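You operate a simulated robot arm through the tools that you are given. There is no shell and no other tool. Be economical: measure what you need, move in short steps, check, and stop when the job is done.

You run a simulated two-armed robot. Do the job below in one go: nothing can be reset, and whatever is moved stays where it is left.

Task
Take the blue window from the checking end of the cream cabinet's top and leave it on the small pane. Fetch the blue gauge pin from the checking end of the cream cabinet's top and stand it on the pane there. Put the 1500 m shim from the mixing bench on the top of the pad bench and the 1000 m shim on top of the rubber rest. Take the depth gauge on the mixing bench and put it away on the top of the pad bench. Put the sleeve on the mixing bench away on the top of the gauge cabinet. Put two of the brown discs from the mixing bench on the waxing end of the cream cabinet's top. Put the peg that says "+20 m" from the mixing bench on the machine twenty deck and the peg that says "-10 m" on the shelf under the mixing bench. Open the cabinet door with the silver handle. The order is free. Set down upright: gauge pin.

The check looks at the end state, three seconds after you hand in, the way a careful person would. Anything else that was tipped, shoved, dropped, spilled or broken makes it a failure.

Robot
Two 7-joint arms with two-finger parallel grippers on one trunk, on a base that drives. Base frame: it is fixed to the floor where the robot stands at the start and does not move with it; the origin is under the middle of the robot, x ahead of it, y to its left, z up. Lengths are in mm, angles in rad, forces in N, time in s.
The left shoulder is at the start at [50, 168, 1057], the right one opposite. With the tool pointing down near the work surface each hand reaches from about 200 to 660 mm from the robot's upright axis, wherever it stands, measured 20 degrees to its own side. Places, roughly: blue window (5x5x2 cm) [500, 100, 700]; brown disc (6x6x2 cm) [3900, 2200, 900]; cabinet door with the silver handle [1000, 1600, 400]; depth gauge [4000, 3500, 1000]; gauge pin [500, 0, 750]; machine twenty deck (24x20 cm) [960, 5000, 960]; pane (11x6x1 cm) [600, 500, 700]; peg [4000, 2500, 1000]; rubber rest (9x9x8 cm) [4000, 3800, 900]; shelf under the mixing bench [4100, 2900, 300]; shim [3750, 3500, 750]; sleeve (3x2x4 cm) [3800, 3700, 900]; small pane (10x8x1 cm) [500, 400, 700]; top of the gauge cabinet [3900, 9200, 900]; top of the pad bench [3900, 7500, 900]; waxing end of the cream cabinet's top [700, 1400, 700]. Payload 1.57 kg a hand.
The TCP of each hand is the grasp point between the finger pads, 30 mm short of the fingertips. In the tool frame z runs along the fingers and y along their closing line. The gripper opens to 80 mm. The fingers are 17 mm wide and 12 mm thick; the gripper's body (40 by 82 mm) begins 80 mm behind the TCP.
Orientation is that of the tool frame in the base frame, as [roll, pitch, yaw] about the fixed x, y, z axes, in that order (R = Rz(yaw) Ry(pitch) Rx(roll)). With the fingers straight down and closing along the base's y, the tool's x points along the base's -x, its y along +y and its z along -z.

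Tools
- The arms move only by the tool apply_moves. It takes "left_rows", "right_rows" or both (then of equal length, played together; a hand with none holds still); each is a list of rows, each an object (a shift or turn left out is 0, a gripper value left out holds the last) with "translation": the shift along the tool's x, y, z in units of 40 mm (1.0 is 40 mm), a list of three; "dr": the turn, a rotation vector about the tool's x, y, z in units of 6 degrees (1.0 is 6 degrees), a list of three. In form: [{"translation": [x, y, z], "dr": [rx, ry, rz]}, ...]. A call has 1 to 8 rows; each row shifts and turns the commanded pose from where the row before left it, along the tool's axes as they then stand. "left_jaw" and "right_jaw" are, for a hand that has rows, the opening, from 0 (shut) to 1 (fully open), set as the call begins (left out, the last holds). A call with a number of a shift or a turn outside -1 to 1 is refused whole. Each row takes 0.2 s and may step no farther than 50 mm and 0.15 rad from the row before; otherwise, or with a gripper value out of range, the whole call is refused. Where a pose cannot be reached the arm comes as near as it can. A force on the tool above 40 N (or 10 N above the force at the start of the call, whichever is more), or a blocked arm, ends the call early, and 0.2 s more pass. The fingers move at their own pace (about 45 mm/s each) and stop on an object; they squeeze with about 26 N. The grip force told is the motor's: it shows also when the fingers shut on nothing. Time passes only in rows, and 0.2 s behind the last, so rows that do not move let the fingers close. It gives the time, the measured TCP pose, the force on the tool (base axes), the opening and the grip force at its end, in the units of the frame above (readings bear some noise), with the torque about the TCP (base axes, N m) and any sound that the robot's microphone picked up, and new pictures: "views" is both (left out), scene, wrist or none (wrist: the cameras of the hands that moved).
- Cameras (640 x 400 px; columns grow to the right, rows downward): "scene" is now at [107.7, 48.3, 1258.6]; the picture's right is [0.59, -0.81, 0.00], its down [-0.55, -0.40, -0.73] and it looks along [0.59, 0.43, -0.68] (base axes); focal length 262 px, centre (320, 200). "left" rides on the left gripper at [72, 7, -122] in its tool frame; the picture's right is [-0.09, 1.00, 0.00], its down [-0.84, -0.08, -0.54] and it looks along [-0.54, -0.05, 0.84] (tool axes); focal length 238 px, centre (320, 200). "right" rides on the right gripper at [72, -7, -122] in its tool frame; the picture's right is [0.09, 1.00, 0.00], its down [-0.84, 0.08, -0.54] and it looks along [-0.54, 0.05, 0.84] (tool axes); focal length 238 px, centre (320, 200). There is no depth. A picture from a camera that has moved, and an enlarged one, comes with that camera's place and axes in the base frame and with its lens.
- slide_trunk(by): slides the trunk up (or, below 0, down) by that many mm; the arms and the scene camera ride with it, the base frame stays. It gives what a move gives, with no picture.
- drive_base(legs): drives the robot by 1 to 6 legs, each [ahead, left, turn to the left] in mm, mm and rad, along the robot's own axes; the way and the turn of a leg run together, so that a leg with both is an arc; at most 1500 mm and 3.142 rad a leg. The arms and the cameras ride along, it lands a little off, and it stops where it bumps. It gives what a move gives, and a new picture of the scene camera.
- aim_head(pan, tilt): turns the head with the scene camera to pan (to the left, within 1.396 rad either way) and tilt (down, from -0.506 to 1.204), counted from straight ahead of the robot. It gives what a move gives, and a new picture of the scene camera.
- inspect(camera, box): a new picture of the part [left, top, right, bottom] of that camera's present view, enlarged. No time passes.
- job_done(): hands the job in; it is judged then, once.

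Go step by step. Nothing tells you exact positions but the pictures and the camera data: compare them with the known pose of the tool, close in by small moves and look again before you grip or let go. The budget is 535 turns and 360 pictures, counting those below and the enlarged ones. Unless the task says otherwise, let go and move clear before handing in, and close with one line.

The tools are called after ">>>" as name(argument=value, ...) on one line, values as JSON. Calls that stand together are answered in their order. apply_moves: Moves the arms, as the interface text tells. Its arguments: {"type":"object","properties":{"left_rows":{"type":"array"},"left_jaw":{"type":"number"},"right_rows":{"type":"array"},"right_jaw":{"type":"number"},"views":{"type":"string","enum":["both","scene","wrist","none"]}},"required":[]} The other tools are called the same way: slide_trunk (by) slides the trunk up or down; drive_base (legs) drives the base; aim_head (pan, tilt) turns the head that bears the scene camera; inspect (camera, box) takes an enlarged picture of a part of a camera's view; job_done () hands the job in.

At the start:

```text
clock: 0.0
left_tool_pos: [281.4, 398.1, 1010.0]
left_orientation: [-3.141, 0.001, -3.141]
left_contact_force: [-0.6, 0.2, 0.7]
left_torque: [0.0, -0.04, 0.01]
left_grip_width: 79.4
left_gripper_force: 0.0
right_tool_pos: [411.3, 7.6, 981.6]
right_orientation: [3.141, 0.0, 3.14]
right_contact_force: [0.3, -0.2, 0.1]
right_torque: [0.01, -0.01, -0.03]
right_grip_width: 79.8
right_gripper_force: 0.1
trunk travel left (down, up): [-225.0, 218.0]
robot x, y, heading: [1.2, 0.0, -0.003]
head pan, tilt: [0.628, 0.745]
```

scene: 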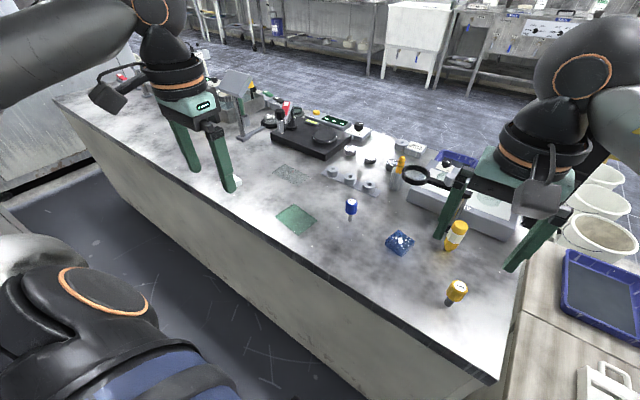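
right: 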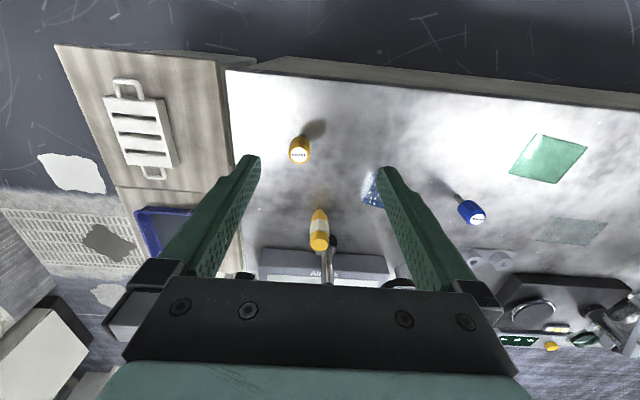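
left: 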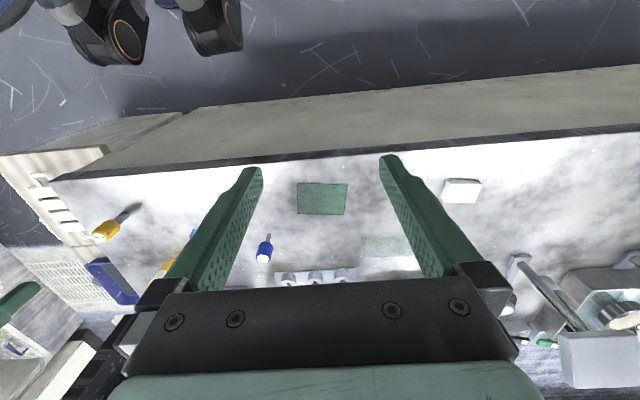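

I see the cream cabinet's top with a green pane, a greyish pane, a blue pin and a blue square. I'll enlarge the scene before acting.

>>> inspect(camera="scene", box=[240, 130, 520, 310])

>>> inspect(camera="right", box=[230, 70, 640, 330])

```text
2.22 times, centred on (380, 220) of scene
camera zoom: at [107.7, 48.3, 1258.6], right [0.59, -0.81, 0.0], down [-0.55, -0.4, -0.73], along [0.59, 0.43, -0.68], focal length 582 px, centre (187, 156)
```

zoom: 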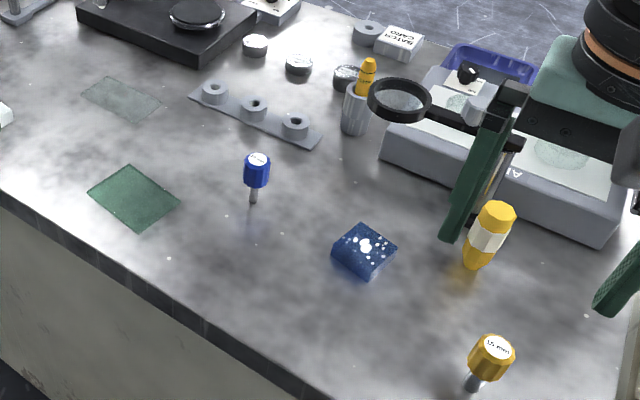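

```text
1.54 times, centred on (435, 200) of right
camera zoom: at [338.6, 1.2, 1105.5], right [-0.09, 1.0, 0.0], down [0.84, 0.08, 0.54], along [0.54, 0.05, -0.84], focal length 367 px, centre (143, 200)
```

zoom: 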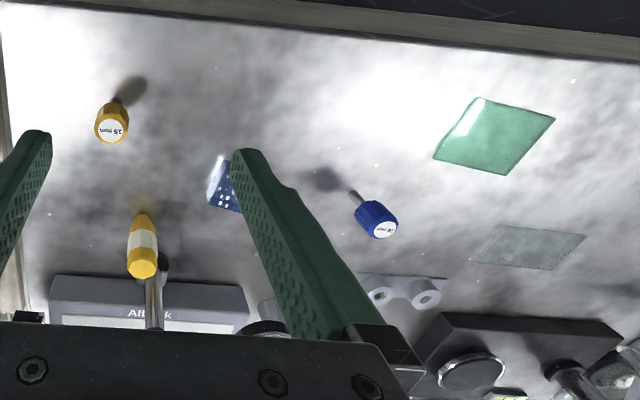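

The green pane (small pane) lies near (460,384), the grey pane near (600,528), the pin near (539,264) and the window near (539,123). I'll drive left about 310 so that both hands reach all of them.

>>> drive_base(legs=[[0, 310, 0]])

>>> aim_head(pan=0.2, tilt=0.85)

```text
clock: 2.1
left_tool_pos: [280.2, 703.7, 1010.6]
left_orientation: [3.141, 0.0, -3.138]
left_contact_force: [-0.5, 0.5, 0.0]
left_torque: [0.04, -0.03, 0.0]
left_grip_width: 80.0
left_gripper_force: 0.2
right_tool_pos: [410.2, 313.8, 980.9]
right_orientation: [-3.141, 0.0, -3.139]
right_contact_force: [-0.4, 0.3, 0.7]
right_torque: [0.04, 0.0, 0.01]
right_grip_width: 80.1
right_gripper_force: 0.0
trunk travel left (down, up): [-225.0, 218.0]
robot x, y, heading: [0.0, 303.8, 0.002]
head pan, tilt: [0.628, 0.745]
camera scene: at [106.9, 352.5, 1258.5], right [0.59, -0.81, 0.0], down [-0.55, -0.4, -0.73], along [0.59, 0.43, -0.68], focal length 262 px, centre (320, 200)
```

scene: 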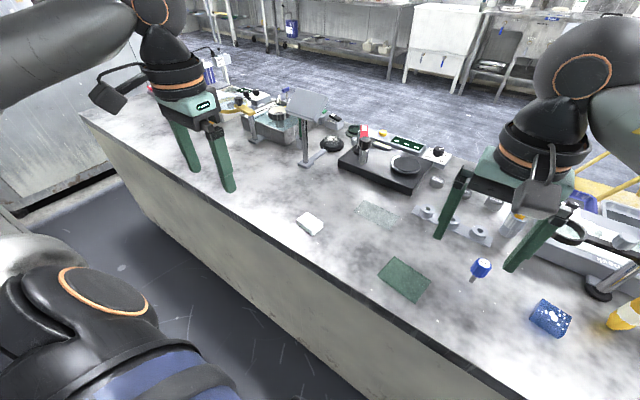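

```text
clock: 2.9
left_tool_pos: [279.3, 702.2, 1010.9]
left_orientation: [3.141, 0.0, -3.138]
left_contact_force: [0.5, 0.1, 1.5]
left_torque: [-0.02, -0.02, 0.03]
left_grip_width: 80.1
left_gripper_force: 0.0
right_tool_pos: [409.3, 312.7, 982.6]
right_orientation: [3.142, -0.001, -3.137]
right_contact_force: [0.0, 0.7, 0.6]
right_torque: [0.02, -0.02, -0.02]
right_grip_width: 79.9
right_gripper_force: 0.0
trunk travel left (down, up): [-225.0, 218.0]
robot x, y, heading: [-0.3, 305.7, 0.002]
head pan, tilt: [0.201, 0.85]
camera scene: at [116.4, 319.0, 1250.1], right [0.2, -0.98, 0.0], down [-0.74, -0.15, -0.66], along [0.65, 0.13, -0.75], focal length 262 px, centre (320, 200)
```

scene: 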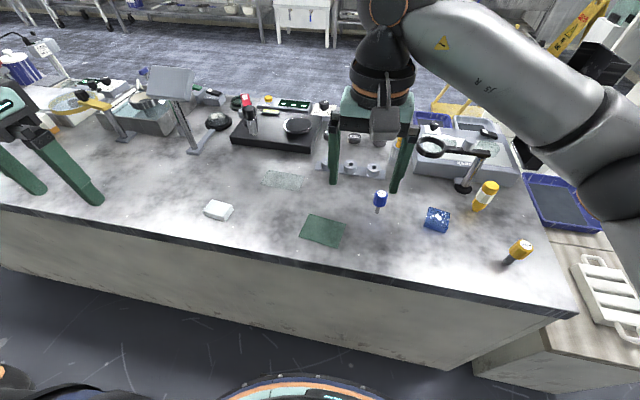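

Next I bring the right hand over the window to see its position and orientation.

>>> apply_moves(right_rows=[{"translation": [-0.64, -0.9, 0.4]}, {"translation": [-0.64, -0.9, 0.4]}, {"translation": [-0.64, -0.9, 0.4]}, {"translation": [-0.64, -0.9, 0.4]}, {"translation": [-0.6, -0.9, 0.4]}], right_jaw=1)

```text
clock: 4.1
left_tool_pos: [280.0, 702.5, 1011.4]
left_orientation: [-3.141, 0.001, -3.138]
left_contact_force: [-0.2, -0.3, -0.3]
left_torque: [-0.02, -0.06, 0.0]
left_grip_width: 80.0
left_gripper_force: 0.1
right_tool_pos: [536.1, 132.1, 901.6]
right_orientation: [-3.141, 0.001, -3.135]
right_contact_force: [0.3, -0.9, -0.3]
right_torque: [-0.01, -0.04, 0.0]
right_grip_width: 80.1
right_gripper_force: 0.1
trunk travel left (down, up): [-225.0, 218.0]
robot x, y, heading: [1.4, 305.0, 0.004]
head pan, tilt: [0.201, 0.85]
camera scene: at [116.5, 318.7, 1250.1], right [0.2, -0.98, 0.0], down [-0.74, -0.15, -0.66], along [0.65, 0.13, -0.75], focal length 262 px, centre (320, 200)
camera right: at [464.5, 126.5, 1025.7], right [-0.1, 1.0, 0.0], down [0.84, 0.08, 0.54], along [0.54, 0.05, -0.84], focal length 238 px, centre (320, 200)
```

scene: 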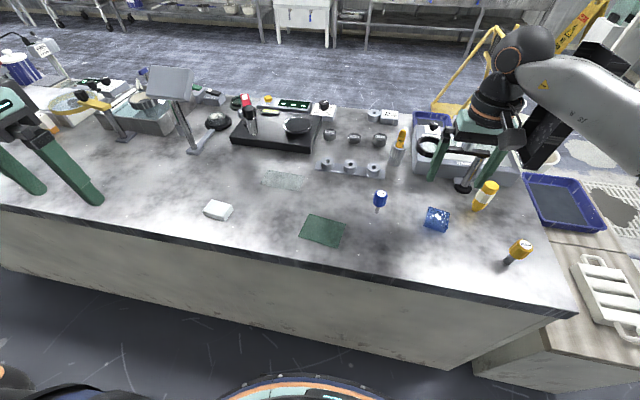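
right: 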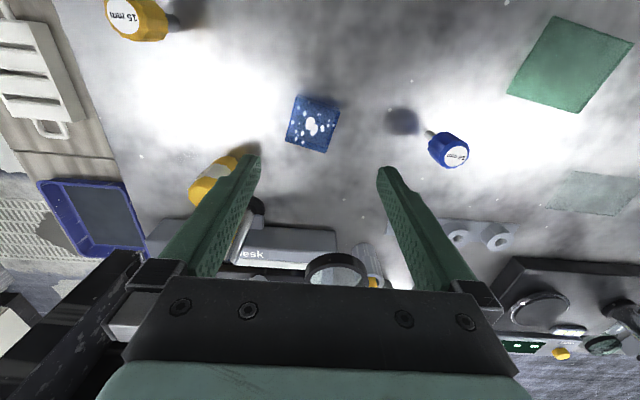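

>>> inspect(camera="right", box=[250, 70, 490, 220])

>>> inspect(camera="scene", box=[240, 150, 560, 350])

```text
2.67 times, centred on (370, 145) of right
camera zoom: at [464.5, 126.5, 1025.7], right [-0.1, 1.0, 0.0], down [0.84, 0.08, 0.54], along [0.54, 0.05, -0.84], focal length 636 px, centre (187, 347)
```

zoom: 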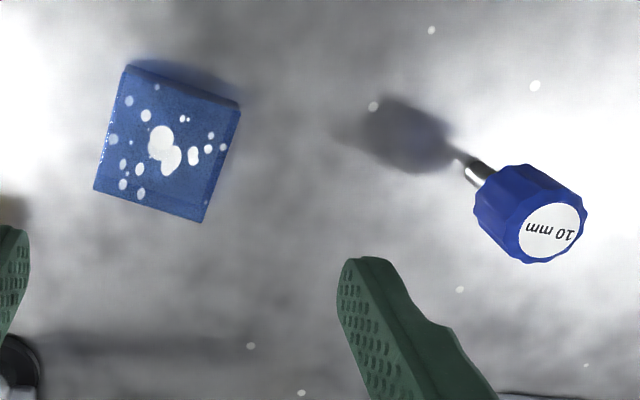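

```text
2.00 times, centred on (400, 250) of scene
camera zoom: at [116.5, 318.7, 1250.1], right [0.2, -0.98, 0.0], down [-0.74, -0.15, -0.66], along [0.65, 0.13, -0.75], focal length 524 px, centre (160, 100)
```

zoom: 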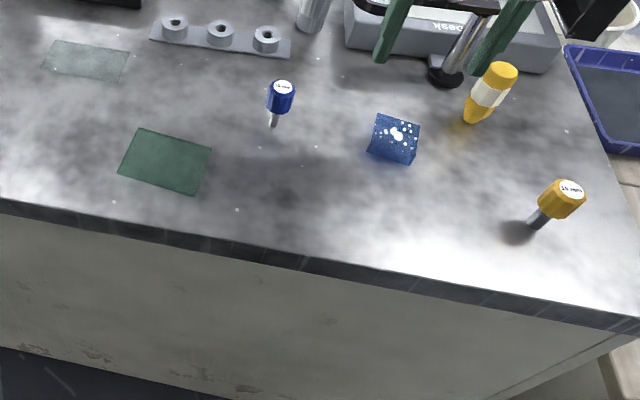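

The window's centre is at about (538,124), turned by about 13°. I turn the hand to match and lower it.

>>> apply_moves(right_rows=[{"translation": [0, -0.2, 0.6], "dr": [0, 0, 0.72]}, {"translation": [0, 0, 0.9], "dr": [0, 0, 0.72]}, {"translation": [0, 0, 0.9], "dr": [0, 0, 0.72]}, {}], views="wrist")

```text
clock: 5.1
left_tool_pos: [279.5, 702.5, 1011.1]
left_orientation: [-3.141, 0.001, -3.139]
left_contact_force: [-0.1, -0.5, 0.0]
left_torque: [-0.01, -0.03, 0.0]
left_grip_width: 79.9
left_gripper_force: 0.0
right_tool_pos: [534.7, 125.8, 807.7]
right_orientation: [-3.141, 0.001, 2.919]
right_contact_force: [0.7, -0.2, 0.2]
right_torque: [-0.01, 0.03, -0.02]
right_grip_width: 80.1
right_gripper_force: 0.1
trunk travel left (down, up): [-225.0, 218.0]
robot x, y, heading: [-0.3, 303.2, 0.004]
head pan, tilt: [0.201, 0.85]
camera right: at [463.6, 135.6, 930.6], right [0.13, 0.99, 0.0], down [0.83, -0.11, 0.54], along [0.54, -0.07, -0.84], focal length 238 px, centre (320, 200)
```

right: 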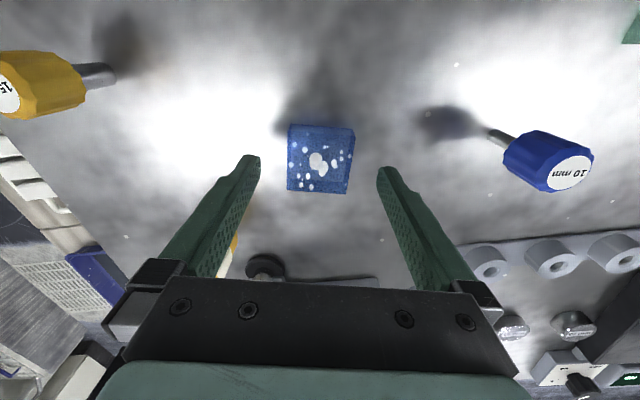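

>>> apply_moves(right_rows=[{"translation": [-0.14, 0, 0.4]}, {"translation": [0, 0, 0.38]}, {}], views="wrist")

```text
clock: 5.9
left_tool_pos: [280.3, 702.6, 1011.0]
left_orientation: [3.14, -0.001, -3.139]
left_contact_force: [-1.0, -0.3, 0.1]
left_torque: [0.01, 0.01, -0.03]
left_grip_width: 80.1
left_gripper_force: 0.0
right_tool_pos: [541.1, 123.2, 775.8]
right_orientation: [-3.141, -0.001, 2.919]
right_contact_force: [0.3, 0.3, -0.1]
right_torque: [-0.01, 0.01, 0.01]
right_grip_width: 80.1
right_gripper_force: 0.1
trunk travel left (down, up): [-225.0, 218.0]
robot x, y, heading: [-0.3, 305.4, 0.005]
head pan, tilt: [0.201, 0.85]
camera right: at [469.9, 133.3, 899.4], right [0.13, 0.99, 0.0], down [0.83, -0.11, 0.54], along [0.54, -0.07, -0.84], focal length 238 px, centre (320, 200)
```

right: 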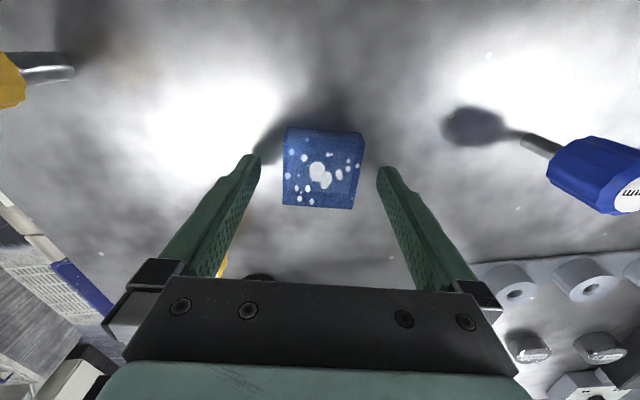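

>>> apply_moves(right_rows=[{}, {}, {}, {}], right_jaw=0, views="wrist")

```text
clock: 6.9
left_tool_pos: [279.5, 702.5, 1009.6]
left_orientation: [-3.141, 0.0, -3.14]
left_contact_force: [0.0, 0.2, 0.0]
left_torque: [-0.01, 0.01, 0.0]
left_grip_width: 80.0
left_gripper_force: 0.0
right_tool_pos: [540.2, 123.7, 776.4]
right_orientation: [3.141, 0.0, 2.921]
right_contact_force: [-0.1, 0.8, -0.2]
right_torque: [0.06, -0.02, -0.01]
right_grip_width: 49.3
right_gripper_force: 26.2
trunk travel left (down, up): [-225.0, 218.0]
robot x, y, heading: [1.5, 302.4, 0.004]
head pan, tilt: [0.201, 0.85]
camera right: at [469.8, 133.3, 899.5], right [0.13, 0.99, 0.0], down [0.83, -0.11, 0.54], along [0.54, -0.07, -0.84], focal length 238 px, centre (320, 200)
```

right: 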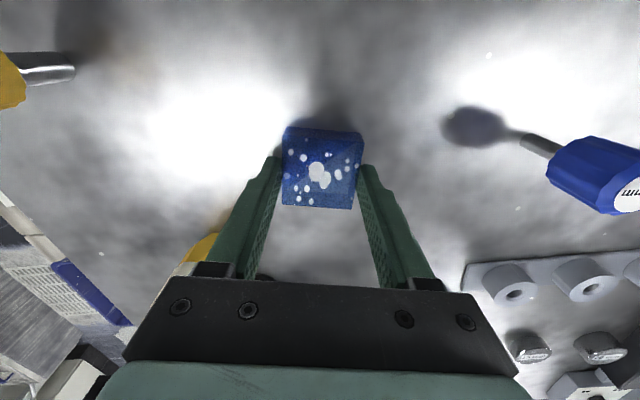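

The window is gripped. I lift it and carry it over the green pane.

>>> apply_moves(right_rows=[{"translation": [0, 0, -0.95]}, {"translation": [0, 0, -0.95]}, {"translation": [0, 0, -0.95]}], views="none")

>>> apply_moves(right_rows=[{"translation": [0.545, 0.975, 0]}, {"translation": [0.545, 0.975, 0]}, {"translation": [0.545, 0.975, 0]}, {"translation": [0.545, 0.975, 0]}, {"translation": [0.545, 0.975, 0]}, {"translation": [0.545, 0.975, 0]}, {}], views="both")

```text
clock: 7.7
left_tool_pos: [279.4, 702.9, 1010.0]
left_orientation: [-3.141, 0.001, -3.137]
left_contact_force: [-0.1, -0.6, -0.9]
left_torque: [-0.02, 0.01, -0.01]
left_grip_width: 80.3
left_gripper_force: 0.0
right_tool_pos: [541.2, 124.0, 891.6]
right_orientation: [-3.142, 0.0, 2.92]
right_contact_force: [0.3, -0.1, -1.7]
right_torque: [0.01, 0.01, 0.0]
right_grip_width: 49.6
right_gripper_force: 26.0
trunk travel left (down, up): [-225.0, 218.0]
robot x, y, heading: [-2.0, 301.6, 0.004]
head pan, tilt: [0.201, 0.85]
```

```text
clock: 9.3
left_tool_pos: [281.1, 702.8, 1010.1]
left_orientation: [3.141, -0.002, -3.139]
left_contact_force: [0.7, 0.1, 0.6]
left_torque: [0.0, 0.0, 0.01]
left_grip_width: 79.9
left_gripper_force: 0.1
right_tool_pos: [466.2, 379.9, 891.6]
right_orientation: [-3.14, -0.001, 2.919]
right_contact_force: [0.2, -0.2, -1.0]
right_torque: [0.03, -0.01, 0.02]
right_grip_width: 49.3
right_gripper_force: 25.9
trunk travel left (down, up): [-225.0, 218.0]
robot x, y, heading: [-0.2, 300.8, 0.002]
head pan, tilt: [0.201, 0.85]
camera scene: at [116.5, 318.9, 1250.1], right [0.2, -0.98, 0.0], down [-0.74, -0.15, -0.66], along [0.65, 0.13, -0.75], focal length 262 px, centre (320, 200)
camera right: at [395.1, 389.0, 1013.9], right [0.13, 0.99, 0.0], down [0.83, -0.11, 0.54], along [0.54, -0.07, -0.84], focal length 238 px, centre (320, 200)
```

scene: 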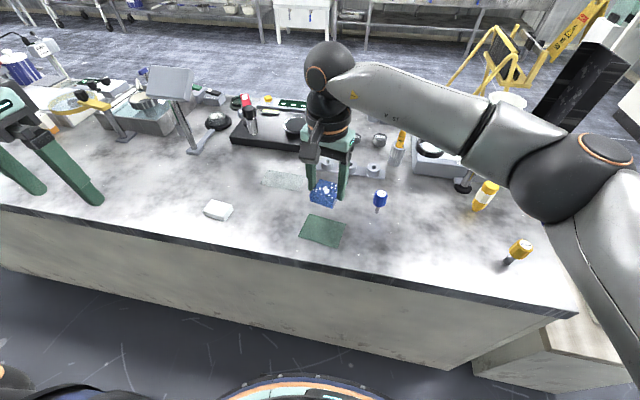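
right: 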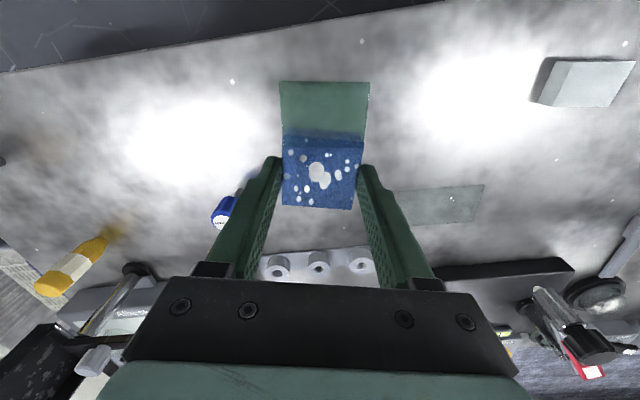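

The window is above the pane. I lower it.

>>> apply_moves(right_rows=[{"translation": [0, 0, 0.9]}, {"translation": [0, 0, 0.9]}, {"translation": [0, 0, 0.7]}, {}], views="wrist")

```text
clock: 10.3
left_tool_pos: [279.4, 702.4, 1008.6]
left_orientation: [-3.141, -0.001, -3.137]
left_contact_force: [0.4, -0.3, -0.4]
left_torque: [0.02, -0.02, 0.03]
left_grip_width: 79.9
left_gripper_force: 0.1
right_tool_pos: [464.7, 380.9, 789.3]
right_orientation: [-3.141, -0.002, 2.92]
right_contact_force: [-0.6, 0.7, -0.9]
right_torque: [0.0, -0.02, -0.01]
right_grip_width: 49.6
right_gripper_force: 25.6
trunk travel left (down, up): [-225.0, 218.0]
robot x, y, heading: [-1.4, 301.0, 0.005]
head pan, tilt: [0.201, 0.85]
camera right: at [392.7, 390.3, 912.8], right [0.13, 0.99, 0.0], down [0.83, -0.11, 0.54], along [0.54, -0.07, -0.84], focal length 238 px, centre (320, 200)
```

right: 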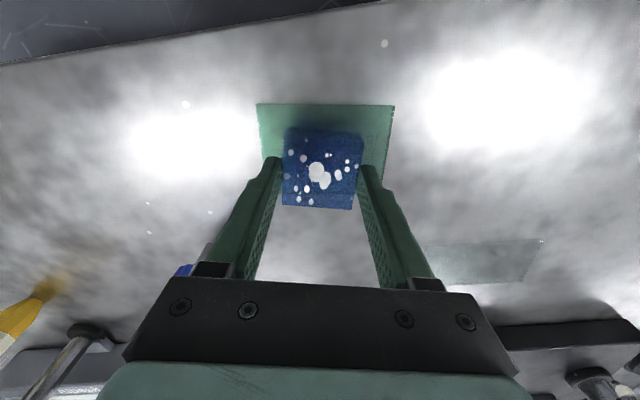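

>>> apply_moves(right_rows=[{"translation": [0, 0, 0.12]}, {"translation": [0, 0, 0.05]}, {}], views="none")

>>> apply_moves(right_rows=[{"translation": [0, 0, 0.05]}, {}], views="none")

>>> apply_moves(right_rows=[{"translation": [0, 0, 0.04]}, {}], views="wrist")

```text
clock: 11.1
left_tool_pos: [279.6, 702.5, 1009.5]
left_orientation: [3.141, -0.001, -3.138]
left_contact_force: [0.3, 0.3, 0.9]
left_torque: [0.02, 0.0, -0.02]
left_grip_width: 79.9
left_gripper_force: 0.1
right_tool_pos: [464.9, 382.0, 781.6]
right_orientation: [3.14, 0.001, 2.92]
right_contact_force: [0.5, -0.7, -2.1]
right_torque: [-0.02, -0.02, 0.01]
right_grip_width: 49.5
right_gripper_force: 25.9
trunk travel left (down, up): [-225.0, 218.0]
robot x, y, heading: [-3.6, 302.7, 0.001]
head pan, tilt: [0.201, 0.85]
```

```text
clock: 11.7
left_tool_pos: [279.8, 703.0, 1010.5]
left_orientation: [3.141, 0.001, -3.138]
left_contact_force: [-0.2, -1.0, 0.1]
left_torque: [0.01, 0.0, 0.0]
left_grip_width: 79.6
left_gripper_force: 0.1
right_tool_pos: [463.9, 382.2, 780.0]
right_orientation: [-3.141, 0.0, 2.92]
right_contact_force: [1.1, -0.8, 1.1]
right_torque: [0.0, -0.02, 0.0]
right_grip_width: 49.5
right_gripper_force: 26.3
trunk travel left (down, up): [-225.0, 218.0]
robot x, y, heading: [4.5, 305.1, 0.001]
head pan, tilt: [0.201, 0.85]
```

```text
clock: 12.3
left_tool_pos: [279.0, 703.1, 1011.5]
left_orientation: [-3.141, 0.001, -3.138]
left_contact_force: [0.3, 0.6, 0.2]
left_torque: [0.0, 0.0, 0.0]
left_grip_width: 80.2
left_gripper_force: 0.0
right_tool_pos: [465.5, 379.5, 779.5]
right_orientation: [3.14, 0.002, 2.92]
right_contact_force: [-2.8, -0.6, 12.8]
right_torque: [-0.12, 0.22, -0.01]
right_grip_width: 49.5
right_gripper_force: 25.8
trunk travel left (down, up): [-225.0, 218.0]
robot x, y, heading: [-0.6, 305.2, 0.003]
head pan, tilt: [0.201, 0.85]
camera right: at [393.5, 390.4, 903.2], right [0.13, 0.99, 0.0], down [0.83, -0.11, 0.54], along [0.54, -0.07, -0.84], focal length 238 px, centre (320, 200)
```

right: 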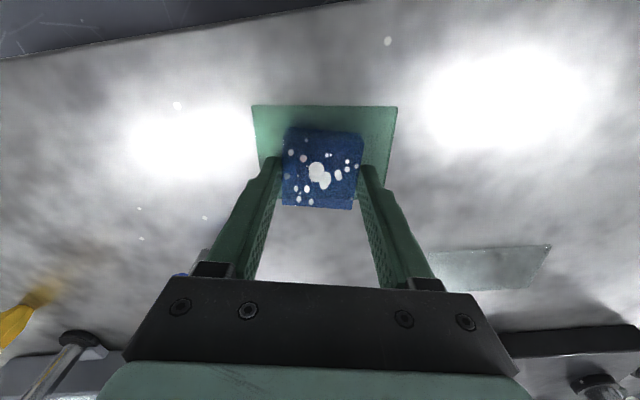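

Contact. I ease off a touch and release.

>>> apply_moves(right_rows=[{"translation": [0, 0, -0.03]}, {}, {}, {}], right_jaw=1, views="none")

>>> apply_moves(right_rows=[{"translation": [0, 0, -0.9]}, {"translation": [0, 0, -0.9]}, {"translation": [0, 0, -0.9]}, {"translation": [0, 0, -0.9]}], views="both")

```text
clock: 13.3
left_tool_pos: [280.2, 702.8, 1009.6]
left_orientation: [-3.14, 0.001, -3.138]
left_contact_force: [0.2, 0.4, 0.8]
left_torque: [0.01, 0.0, -0.02]
left_grip_width: 80.1
left_gripper_force: 0.1
right_tool_pos: [465.9, 380.9, 780.2]
right_orientation: [3.14, 0.0, 2.92]
right_contact_force: [0.3, 0.5, 0.2]
right_torque: [-0.01, -0.03, -0.01]
right_grip_width: 80.0
right_gripper_force: 0.0
trunk travel left (down, up): [-225.0, 218.0]
robot x, y, heading: [-0.8, 301.3, 0.004]
head pan, tilt: [0.201, 0.85]
```

```text
clock: 14.3
left_tool_pos: [279.8, 702.2, 1009.7]
left_orientation: [-3.142, -0.001, -3.138]
left_contact_force: [-0.5, 0.6, 0.0]
left_torque: [0.0, -0.02, 0.01]
left_grip_width: 79.9
left_gripper_force: 0.1
right_tool_pos: [465.6, 382.9, 923.7]
right_orientation: [-3.142, -0.001, 2.919]
right_contact_force: [-0.4, -0.5, -0.1]
right_torque: [-0.01, 0.0, -0.02]
right_grip_width: 80.2
right_gripper_force: 0.0
trunk travel left (down, up): [-225.0, 218.0]
robot x, y, heading: [-0.0, 302.8, 0.003]
head pan, tilt: [0.201, 0.85]
camera scene: at [116.3, 319.0, 1250.1], right [0.2, -0.98, 0.0], down [-0.74, -0.15, -0.66], along [0.65, 0.13, -0.75], focal length 262 px, centre (320, 200)
camera right: at [394.6, 391.7, 1046.5], right [0.13, 0.99, 0.0], down [0.83, -0.11, 0.54], along [0.54, -0.07, -0.84], focal length 238 px, centre (320, 200)
```

scene: 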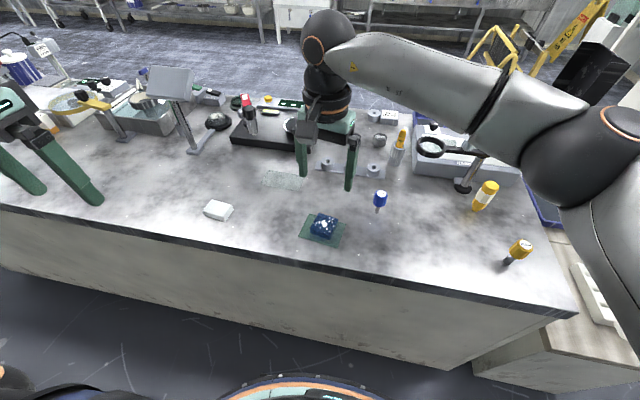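
right: 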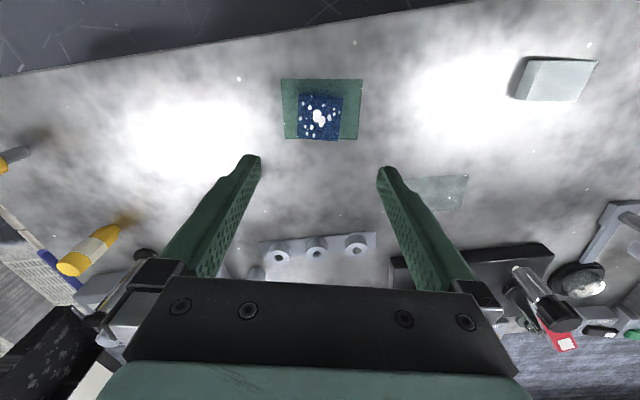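

The window sits on the small pane. The right hand retreats to the right and the left hand comes over the pin.

>>> apply_moves(right_rows=[{"translation": [0.1, -1, -0.2]}, {"translation": [0.1, -1, -0.2]}, {"translation": [0, -1, -0.2]}, {"translation": [0, -1, -0.2]}, {"translation": [0, -1, -0.2]}, {"translation": [0, -1, 0]}, {"translation": [0, -1, 0]}, {"translation": [0, -1, 0]}], left_rows=[{}, {}, {"translation": [0, -1, 0]}, {"translation": [0, -1, 0]}, {"translation": [0, -1, 0]}, {"translation": [0, -1, 0]}, {"translation": [0, -1, 0]}, {"translation": [0, -1, 0]}], views="none")

>>> apply_moves(left_rows=[{"translation": [-0.8, -0.8, 0.3]}, {"translation": [-0.8, -0.8, 0.3]}, {"translation": [-0.8, -0.8, 0.3]}, {"translation": [-0.8, -0.8, 0.3]}, {"translation": [-0.8, -0.8, 0.3]}, {"translation": [-0.8, -0.8, 0.4]}, {"translation": [-0.8, -0.2, 0.4]}, {"translation": [-0.8, 0, 0.4]}], views="both")

```text
clock: 16.1
left_tool_pos: [279.6, 459.2, 1011.2]
left_orientation: [-3.141, 0.0, -3.139]
left_contact_force: [-0.3, -0.5, -0.1]
left_torque: [-0.01, -0.01, 0.0]
left_grip_width: 80.0
left_gripper_force: 0.1
right_tool_pos: [387.1, 67.8, 959.7]
right_orientation: [3.14, -0.001, 2.92]
right_contact_force: [0.3, 0.9, -0.3]
right_torque: [0.01, 0.03, 0.03]
right_grip_width: 79.9
right_gripper_force: 0.1
trunk travel left (down, up): [-225.0, 218.0]
robot x, y, heading: [-3.3, 302.3, 0.002]
head pan, tilt: [0.201, 0.85]
```

```text
clock: 17.9
left_tool_pos: [425.7, 433.5, 935.5]
left_orientation: [-3.141, 0.002, -3.14]
left_contact_force: [-0.2, 0.0, 0.2]
left_torque: [-0.01, -0.02, -0.03]
left_grip_width: 79.7
left_gripper_force: 0.0
left hand out of reach, approached as far as the arm can: row 2, 3, 4, 5, 6, 7, 8
right_tool_pos: [387.2, 69.3, 960.3]
right_orientation: [-3.141, 0.001, 2.921]
right_contact_force: [0.2, 0.1, -0.4]
right_torque: [0.0, -0.01, 0.02]
right_grip_width: 80.1
right_gripper_force: 0.2
trunk travel left (down, up): [-225.0, 218.0]
robot x, y, heading: [-0.3, 302.9, 0.007]
head pan, tilt: [0.201, 0.85]
camera scene: at [116.6, 319.0, 1250.1], right [0.2, -0.98, 0.0], down [-0.74, -0.15, -0.66], along [0.65, 0.13, -0.75], focal length 262 px, centre (320, 200)
camera left: at [353.8, 439.0, 1057.3], right [0.09, 1.0, 0.0], down [0.84, -0.07, 0.54], along [0.54, -0.05, -0.84], focal length 238 px, centre (320, 200)
```

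scene: 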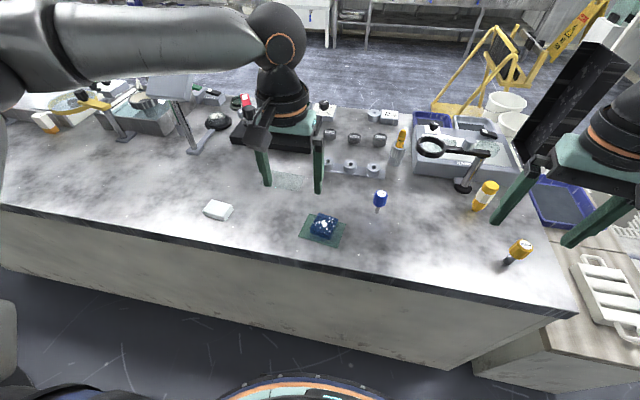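
left: 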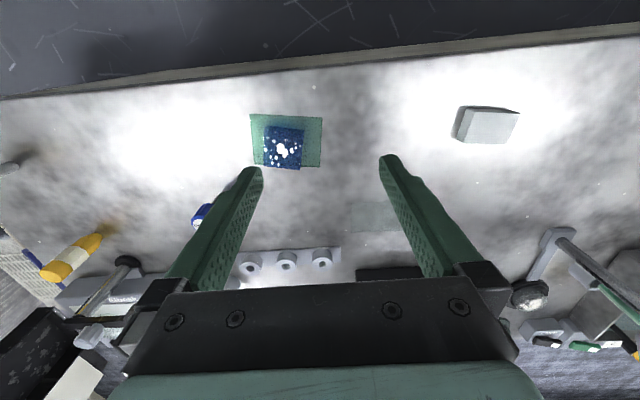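

The reach stopped near the axis; the hand is at (426,433,935). From here I go forward and to the right toward the pin.

>>> apply_moves(left_rows=[{"translation": [-0.9, 0, 0]}, {"translation": [-0.9, -0.4, 0]}, {"translation": [-0.9, -0.6, 0]}, {"translation": [-0.2, -0.9, 0]}, {"translation": [0, -0.9, 0.2]}, {"translation": [0, -0.9, 0.2]}, {"translation": [0, -0.6, 0]}], views="wrist")

```text
clock: 19.5
left_tool_pos: [417.0, 428.9, 925.8]
left_orientation: [-3.139, 0.003, -3.137]
left_contact_force: [-0.3, 0.6, -0.4]
left_torque: [0.03, 0.02, -0.02]
left_grip_width: 80.3
left_gripper_force: 0.1
left hand out of reach, approached as far as the arm can: row 1, 2, 3, 4, 5, 6, 7
right_tool_pos: [387.6, 69.1, 959.8]
right_orientation: [3.141, 0.0, 2.921]
right_contact_force: [0.2, -1.0, -0.1]
right_torque: [-0.01, 0.0, 0.0]
right_grip_width: 80.0
right_gripper_force: 0.2
trunk travel left (down, up): [-225.0, 218.0]
robot x, y, heading: [1.8, 304.4, 0.009]
head pan, tilt: [0.201, 0.85]
camera left: at [344.4, 434.3, 1048.0], right [0.09, 1.0, 0.0], down [0.84, -0.07, 0.54], along [0.54, -0.05, -0.84], focal length 238 px, centre (320, 200)
```

left: 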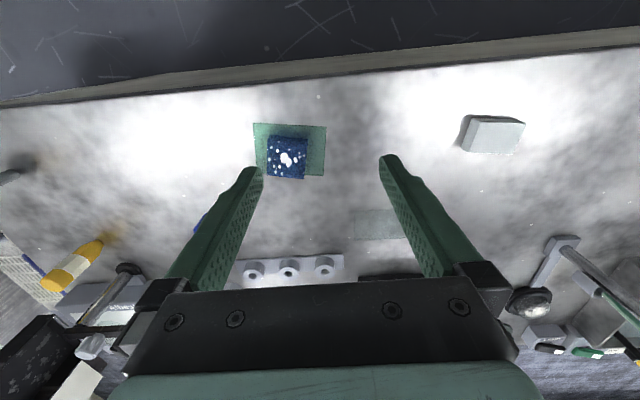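

>>> apply_moves(left_rows=[{}], views="none")

>>> apply_moves(left_rows=[{"translation": [-0.5, 0, 0]}], views="none")

>>> apply_moves(left_rows=[{"translation": [-0.5, 0.9, 0]}], views="none")

```text
clock: 19.9
left_tool_pos: [417.6, 429.0, 926.4]
left_orientation: [-3.141, 0.0, -3.139]
left_contact_force: [0.1, 0.0, -0.1]
left_torque: [0.02, 0.0, 0.0]
left_grip_width: 80.1
left_gripper_force: 0.0
right_tool_pos: [388.1, 68.7, 960.6]
right_orientation: [3.14, 0.0, 2.919]
right_contact_force: [0.7, -0.3, 0.0]
right_torque: [0.04, 0.01, 0.0]
right_grip_width: 79.8
right_gripper_force: 0.1
trunk travel left (down, up): [-225.0, 218.0]
robot x, y, heading: [-0.3, 300.9, 0.003]
head pan, tilt: [0.201, 0.85]
```

```text
clock: 20.3
left_tool_pos: [432.8, 438.2, 927.6]
left_orientation: [-3.14, 0.001, -3.137]
left_contact_force: [0.3, -0.3, -0.1]
left_torque: [0.01, 0.01, -0.01]
left_grip_width: 80.3
left_gripper_force: 0.0
left hand out of reach, approached as far as the arm can: row 1
right_tool_pos: [387.5, 68.1, 959.2]
right_orientation: [-3.14, 0.0, 2.92]
right_contact_force: [0.8, 0.6, 0.3]
right_torque: [-0.04, 0.01, 0.03]
right_grip_width: 80.1
right_gripper_force: 0.1
trunk travel left (down, up): [-225.0, 218.0]
robot x, y, heading: [2.0, 300.8, 0.002]
head pan, tilt: [0.201, 0.85]
```

```text
clock: 20.7
left_tool_pos: [451.7, 474.3, 926.8]
left_orientation: [3.141, 0.001, -3.139]
left_contact_force: [-1.2, -0.3, 0.3]
left_torque: [0.0, 0.01, 0.03]
left_grip_width: 80.1
left_gripper_force: 0.1
right_tool_pos: [386.9, 69.2, 960.9]
right_orientation: [3.141, 0.0, 2.92]
right_contact_force: [-0.7, -0.6, -0.3]
right_torque: [-0.02, 0.02, 0.0]
right_grip_width: 79.9
right_gripper_force: 0.2
trunk travel left (down, up): [-225.0, 218.0]
robot x, y, heading: [-1.6, 302.0, 0.001]
head pan, tilt: [0.201, 0.85]
```

The left arm has a limit toward the middle, so I'll use the right hand for the pin after shifting the base left. The left hand tucks back first.

>>> apply_moves(left_rows=[{"translation": [0.9, 0.4, -0.4]}, {"translation": [0.9, 0.4, -0.4]}, {"translation": [0.9, 0.4, -0.4]}, {"translation": [0.9, 0.4, -0.4]}, {"translation": [0.6, 0.2, -0.4]}], views="none")

>>> drive_base(legs=[[0, 290, 0]])

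```text
clock: 21.9
left_tool_pos: [283.8, 544.0, 1007.3]
left_orientation: [-3.141, -0.002, -3.139]
left_contact_force: [-0.3, 0.1, -0.1]
left_torque: [-0.01, 0.01, -0.01]
left_grip_width: 79.9
left_gripper_force: 0.1
right_tool_pos: [386.5, 68.5, 960.5]
right_orientation: [-3.141, 0.0, 2.919]
right_contact_force: [0.3, -0.7, -0.2]
right_torque: [0.0, -0.03, -0.05]
right_grip_width: 79.7
right_gripper_force: 0.0
trunk travel left (down, up): [-225.0, 218.0]
robot x, y, heading: [-2.4, 302.9, 0.001]
head pan, tilt: [0.201, 0.85]
```

```text
clock: 23.9
left_tool_pos: [282.6, 835.3, 1005.3]
left_orientation: [3.141, 0.0, -3.136]
left_contact_force: [0.6, 0.4, -0.1]
left_torque: [-0.02, 0.0, -0.05]
left_grip_width: 80.2
left_gripper_force: 0.0
right_tool_pos: [385.5, 360.7, 961.0]
right_orientation: [3.142, 0.001, 2.919]
right_contact_force: [-1.2, 0.7, -0.5]
right_torque: [-0.02, -0.04, 0.02]
right_grip_width: 80.0
right_gripper_force: 0.0
trunk travel left (down, up): [-225.0, 218.0]
robot x, y, heading: [-1.8, 594.8, 0.007]
head pan, tilt: [0.201, 0.85]
camera scene: at [115.0, 610.6, 1250.1], right [0.2, -0.98, 0.0], down [-0.74, -0.15, -0.66], along [0.65, 0.13, -0.75], focal length 262 px, centre (320, 200)
```

scene: 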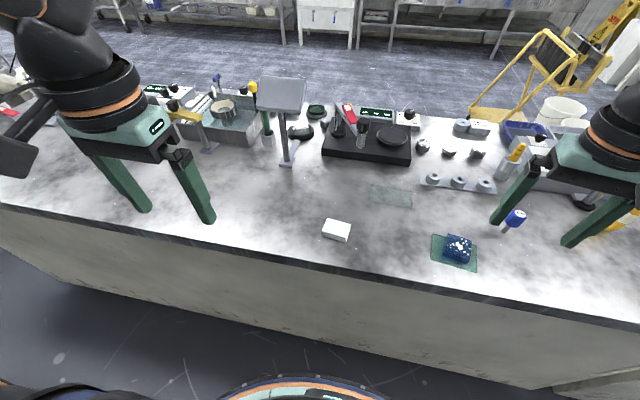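

>>> apply_moves(right_rows=[{"translation": [-0.875, -0.306, 0.4]}, {"translation": [-0.875, -0.306, 0.4]}, {"translation": [-0.875, -0.306, 0.4]}, {"translation": [-0.875, -0.306, 0.4]}, {"translation": [-0.875, -0.306, 0.4]}], views="both")

```text
clock: 25.1
left_tool_pos: [283.3, 833.9, 1006.5]
left_orientation: [3.14, -0.001, -3.136]
left_contact_force: [0.2, 0.2, 0.2]
left_torque: [-0.02, -0.02, 0.01]
left_grip_width: 80.3
left_gripper_force: 0.1
right_tool_pos: [544.5, 260.6, 877.2]
right_orientation: [-3.14, -0.001, 2.921]
right_contact_force: [0.0, 0.1, 0.8]
right_torque: [-0.02, -0.01, 0.02]
right_grip_width: 80.2
right_gripper_force: 0.1
trunk travel left (down, up): [-225.0, 218.0]
robot x, y, heading: [-3.6, 595.0, 0.006]
head pan, tilt: [0.201, 0.85]
camera scene: at [115.3, 610.2, 1250.1], right [0.2, -0.98, 0.0], down [-0.74, -0.15, -0.66], along [0.65, 0.13, -0.75], focal length 262 px, centre (320, 200)
camera right: at [472.5, 269.8, 1001.0], right [0.13, 0.99, 0.0], down [0.83, -0.11, 0.54], along [0.54, -0.07, -0.84], focal length 238 px, centre (320, 200)
```

scene: 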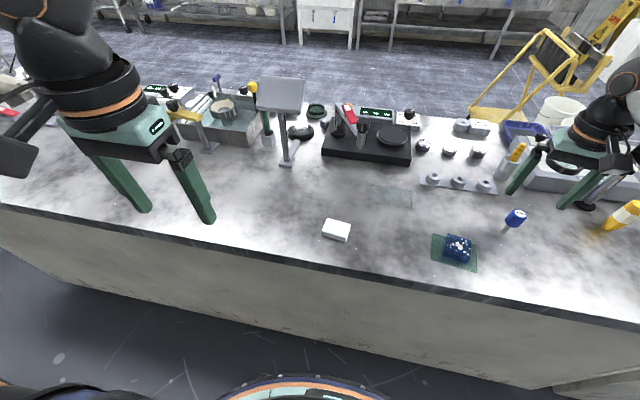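
right: 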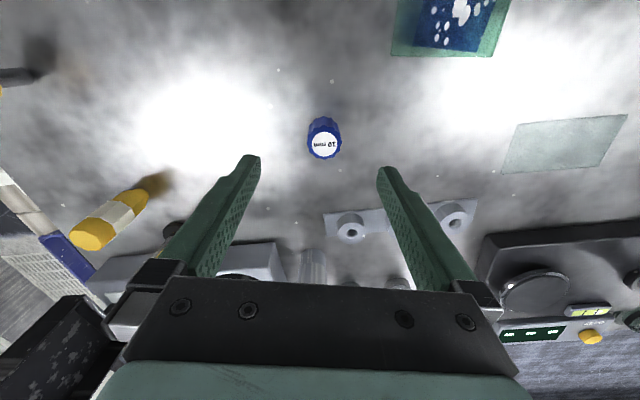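

>>> apply_moves(right_rows=[{"translation": [0.12, 0.09, 0.65]}, {"translation": [0, 0, 0.65]}, {"translation": [0, 0, 0.6]}, {}], views="wrist")

>>> inspect(camera="scene", box=[400, 140, 640, 290])

```text
clock: 26.1
left_tool_pos: [281.5, 835.1, 1007.5]
left_orientation: [3.142, 0.0, -3.135]
left_contact_force: [-0.2, -0.4, 0.5]
left_torque: [0.0, 0.03, 0.03]
left_grip_width: 80.3
left_gripper_force: 0.1
right_tool_pos: [539.7, 265.2, 804.4]
right_orientation: [-3.141, 0.0, 2.921]
right_contact_force: [-0.7, -1.0, 0.7]
right_torque: [-0.02, -0.03, 0.02]
right_grip_width: 80.1
right_gripper_force: 0.1
trunk travel left (down, up): [-225.0, 218.0]
robot x, y, heading: [-1.0, 596.1, 0.003]
head pan, tilt: [0.201, 0.85]
camera right: at [469.1, 275.2, 927.4], right [0.13, 0.99, 0.0], down [0.83, -0.11, 0.54], along [0.54, -0.07, -0.84], focal length 238 px, centre (320, 200)
```

right: 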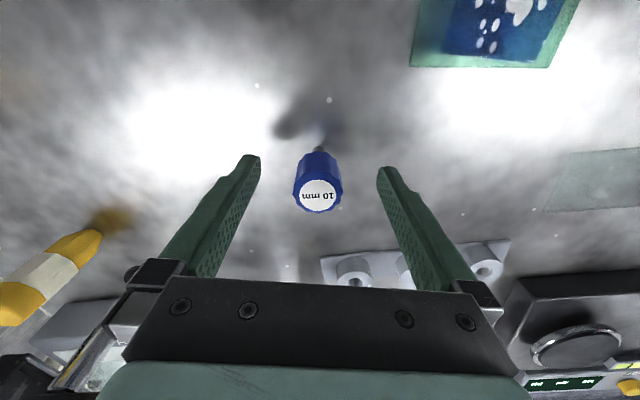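

```text
2.67 times, centred on (520, 215) of scene
camera zoom: at [115.1, 610.2, 1250.1], right [0.2, -0.98, 0.0], down [-0.74, -0.15, -0.66], along [0.65, 0.13, -0.75], focal length 698 px, centre (-213, 160)
```

zoom: 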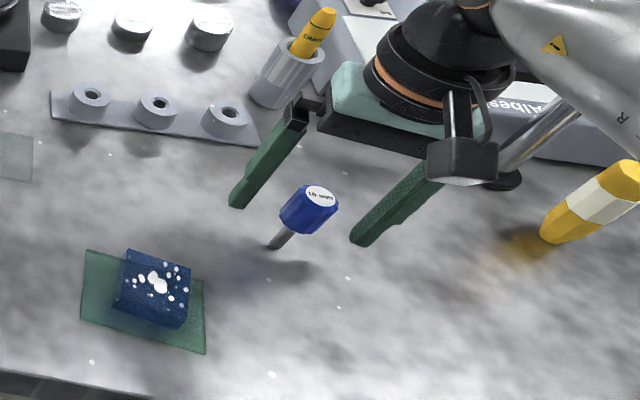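

The pin's head is centred between the pads. Close.

>>> apply_moves(right_rows=[{}, {}, {}, {}, {}], right_jaw=0, views="wrist")

```text
clock: 27.4
left_tool_pos: [282.3, 833.9, 1007.4]
left_orientation: [3.14, 0.002, -3.137]
left_contact_force: [0.5, 0.3, 0.5]
left_torque: [0.0, 0.0, -0.01]
left_grip_width: 79.9
left_gripper_force: 0.1
right_tool_pos: [540.6, 267.1, 804.2]
right_orientation: [-3.141, 0.0, 2.919]
right_contact_force: [0.0, -0.9, 0.0]
right_torque: [0.0, -0.01, 0.01]
right_grip_width: 28.6
right_gripper_force: 26.1
trunk travel left (down, up): [-225.0, 218.0]
robot x, y, heading: [-2.0, 596.5, 0.007]
head pan, tilt: [0.201, 0.85]
camera right: at [469.1, 275.3, 927.6], right [0.13, 0.99, 0.0], down [0.83, -0.11, 0.54], along [0.54, -0.07, -0.84], focal length 238 px, centre (320, 200)
```

right: 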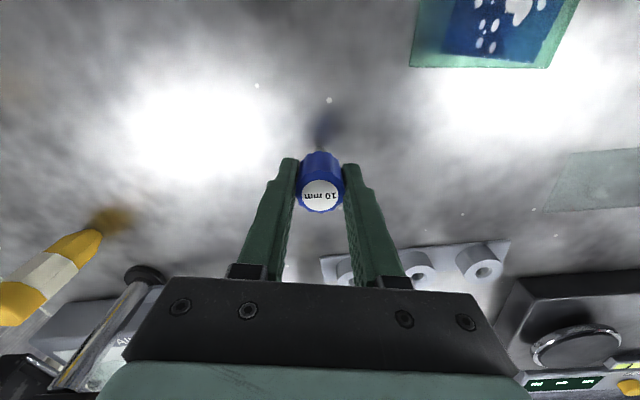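

Gripped at 28.6 mm. I lift it and carry it over the grey pane.

>>> apply_moves(right_rows=[{"translation": [0, 0, -0.9]}, {"translation": [0, 0, -0.9]}, {"translation": [0, 0, -0.4]}], views="none")

>>> apply_moves(right_rows=[{"translation": [-0.02, 0.94, 0]}, {"translation": [-0.02, 0.94, 0]}, {"translation": [-0.02, 0.94, 0]}, {"translation": [-0.02, 0.94, 0]}, {"translation": [-0.02, 0.94, 0]}, {"translation": [-0.02, 0.94, 0]}, {"translation": [-0.02, 0.94, 0]}, {}], views="both")

```text
clock: 28.1
left_tool_pos: [282.5, 835.0, 1006.7]
left_orientation: [-3.141, 0.0, -3.137]
left_contact_force: [0.0, 0.1, 0.1]
left_torque: [0.03, -0.01, 0.01]
left_grip_width: 80.2
left_gripper_force: 0.1
right_tool_pos: [539.8, 268.9, 893.4]
right_orientation: [-3.141, -0.001, 2.92]
right_contact_force: [-0.1, 0.1, -0.5]
right_torque: [-0.02, -0.05, 0.01]
right_grip_width: 28.3
right_gripper_force: 25.8
trunk travel left (down, up): [-225.0, 218.0]
robot x, y, heading: [-0.7, 594.9, 0.005]
head pan, tilt: [0.201, 0.85]
```

```text
clock: 29.9
left_tool_pos: [282.4, 835.3, 1005.7]
left_orientation: [-3.141, -0.001, -3.135]
left_contact_force: [0.1, -0.7, 0.6]
left_torque: [0.0, 0.03, 0.0]
left_grip_width: 80.0
left_gripper_force: 0.2
right_tool_pos: [601.0, 520.7, 891.4]
right_orientation: [3.14, 0.0, 2.92]
right_contact_force: [-0.5, 0.0, -0.4]
right_torque: [0.0, 0.02, 0.0]
right_grip_width: 28.4
right_gripper_force: 26.1
trunk travel left (down, up): [-225.0, 218.0]
robot x, y, heading: [-3.9, 596.1, 0.007]
head pan, tilt: [0.201, 0.85]
camera scene: at [115.1, 610.0, 1250.1], right [0.2, -0.98, 0.0], down [-0.74, -0.15, -0.66], along [0.65, 0.14, -0.75], focal length 262 px, centre (320, 200)
camera right: at [530.7, 529.8, 1014.6], right [0.13, 0.99, 0.0], down [0.83, -0.11, 0.54], along [0.54, -0.07, -0.84], focal length 238 px, centre (320, 200)
```

scene: 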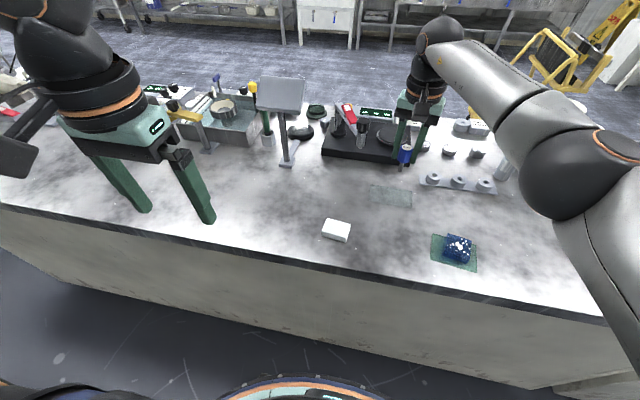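
right: 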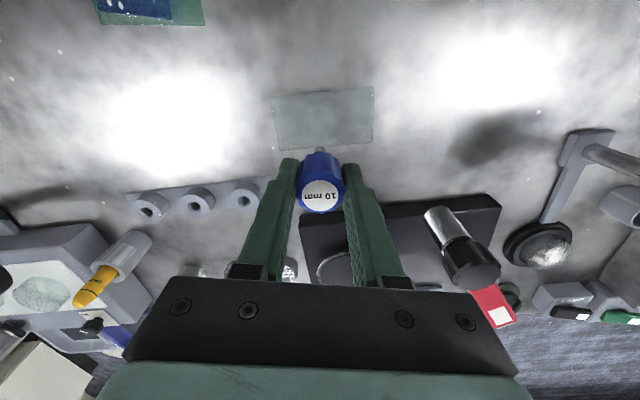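

>>> apply_moves(right_rows=[{"translation": [0.06, 0.08, 0.7]}, {"translation": [0, 0, 0.7]}, {"translation": [0, 0, 0.5]}, {}], views="wrist")

>>> inspect(camera="scene", box=[320, 120, 480, 220])

```text
clock: 30.9
left_tool_pos: [283.7, 833.6, 1005.9]
left_orientation: [-3.141, 0.001, -3.136]
left_contact_force: [-1.1, -0.2, 0.3]
left_torque: [0.0, -0.01, -0.01]
left_grip_width: 80.0
left_gripper_force: 0.0
right_tool_pos: [599.9, 523.2, 817.1]
right_orientation: [3.141, 0.0, 2.92]
right_contact_force: [0.4, 0.4, -0.9]
right_torque: [-0.02, 0.0, 0.0]
right_grip_width: 28.6
right_gripper_force: 26.0
trunk travel left (down, up): [-225.0, 218.0]
robot x, y, heading: [-1.5, 592.3, 0.01]
head pan, tilt: [0.201, 0.85]
camera right: at [528.2, 533.7, 941.2], right [0.13, 0.99, 0.0], down [0.83, -0.11, 0.54], along [0.54, -0.07, -0.84], focal length 238 px, centre (320, 200)
```

right: 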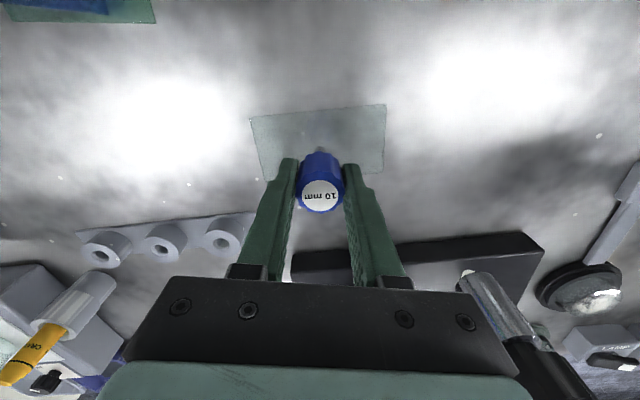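

```text
4.00 times, centred on (400, 170) of scene
camera zoom: at [115.1, 610.2, 1250.1], right [0.2, -0.98, 0.0], down [-0.74, -0.15, -0.66], along [0.65, 0.13, -0.75], focal length 1048 px, centre (0, 320)
```

zoom: 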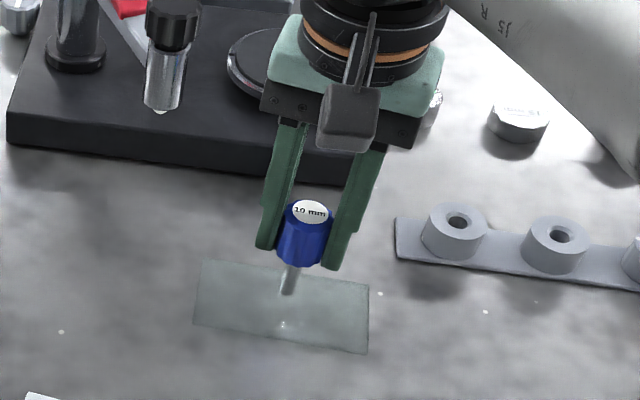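

>>> apply_moves(right_rows=[{"translation": [0, 0, 0.12]}, {"translation": [0, 0, 0.06]}, {}], views="none")

>>> apply_moves(right_rows=[{"translation": [0, 0, 0.05]}, {}], views="none")

>>> apply_moves(right_rows=[{"translation": [0, 0, 0.04]}, {}], views="none")

```text
clock: 31.8
left_tool_pos: [282.7, 835.6, 1007.1]
left_orientation: [-3.14, -0.001, -3.136]
left_contact_force: [0.0, -0.4, -0.5]
left_torque: [0.03, 0.0, -0.02]
left_grip_width: 79.9
left_gripper_force: 0.2
right_tool_pos: [599.9, 526.9, 810.0]
right_orientation: [3.142, 0.0, 2.923]
right_contact_force: [-0.4, 0.9, -1.6]
right_torque: [0.01, -0.02, -0.03]
right_grip_width: 28.5
right_gripper_force: 25.6
trunk travel left (down, up): [-225.0, 218.0]
robot x, y, heading: [-0.8, 599.0, 0.002]
head pan, tilt: [0.201, 0.85]
```

```text
clock: 32.4
left_tool_pos: [282.5, 833.8, 1006.8]
left_orientation: [-3.141, 0.0, -3.136]
left_contact_force: [1.0, 0.0, -0.9]
left_torque: [0.02, 0.03, -0.04]
left_grip_width: 80.0
left_gripper_force: 0.0
right_tool_pos: [599.4, 525.1, 808.3]
right_orientation: [-3.141, -0.002, 2.92]
right_contact_force: [0.0, -0.3, -0.3]
right_torque: [-0.05, 0.01, 0.01]
right_grip_width: 28.4
right_gripper_force: 25.7
trunk travel left (down, up): [-225.0, 218.0]
robot x, y, heading: [-0.3, 595.2, 0.001]
head pan, tilt: [0.201, 0.85]
```

```text
clock: 33.0
left_tool_pos: [281.6, 834.9, 1007.6]
left_orientation: [-3.141, 0.002, -3.136]
left_contact_force: [-0.9, -0.9, -0.4]
left_torque: [-0.02, 0.02, 0.01]
left_grip_width: 79.8
left_gripper_force: 0.1
right_tool_pos: [599.1, 526.0, 807.2]
right_orientation: [3.141, 0.005, 2.92]
right_contact_force: [-1.0, -1.5, 10.3]
right_torque: [-0.08, 0.03, -0.06]
right_grip_width: 28.7
right_gripper_force: 26.0
trunk travel left (down, up): [-225.0, 218.0]
robot x, y, heading: [-6.7, 591.0, 0.004]
head pan, tilt: [0.201, 0.85]
```

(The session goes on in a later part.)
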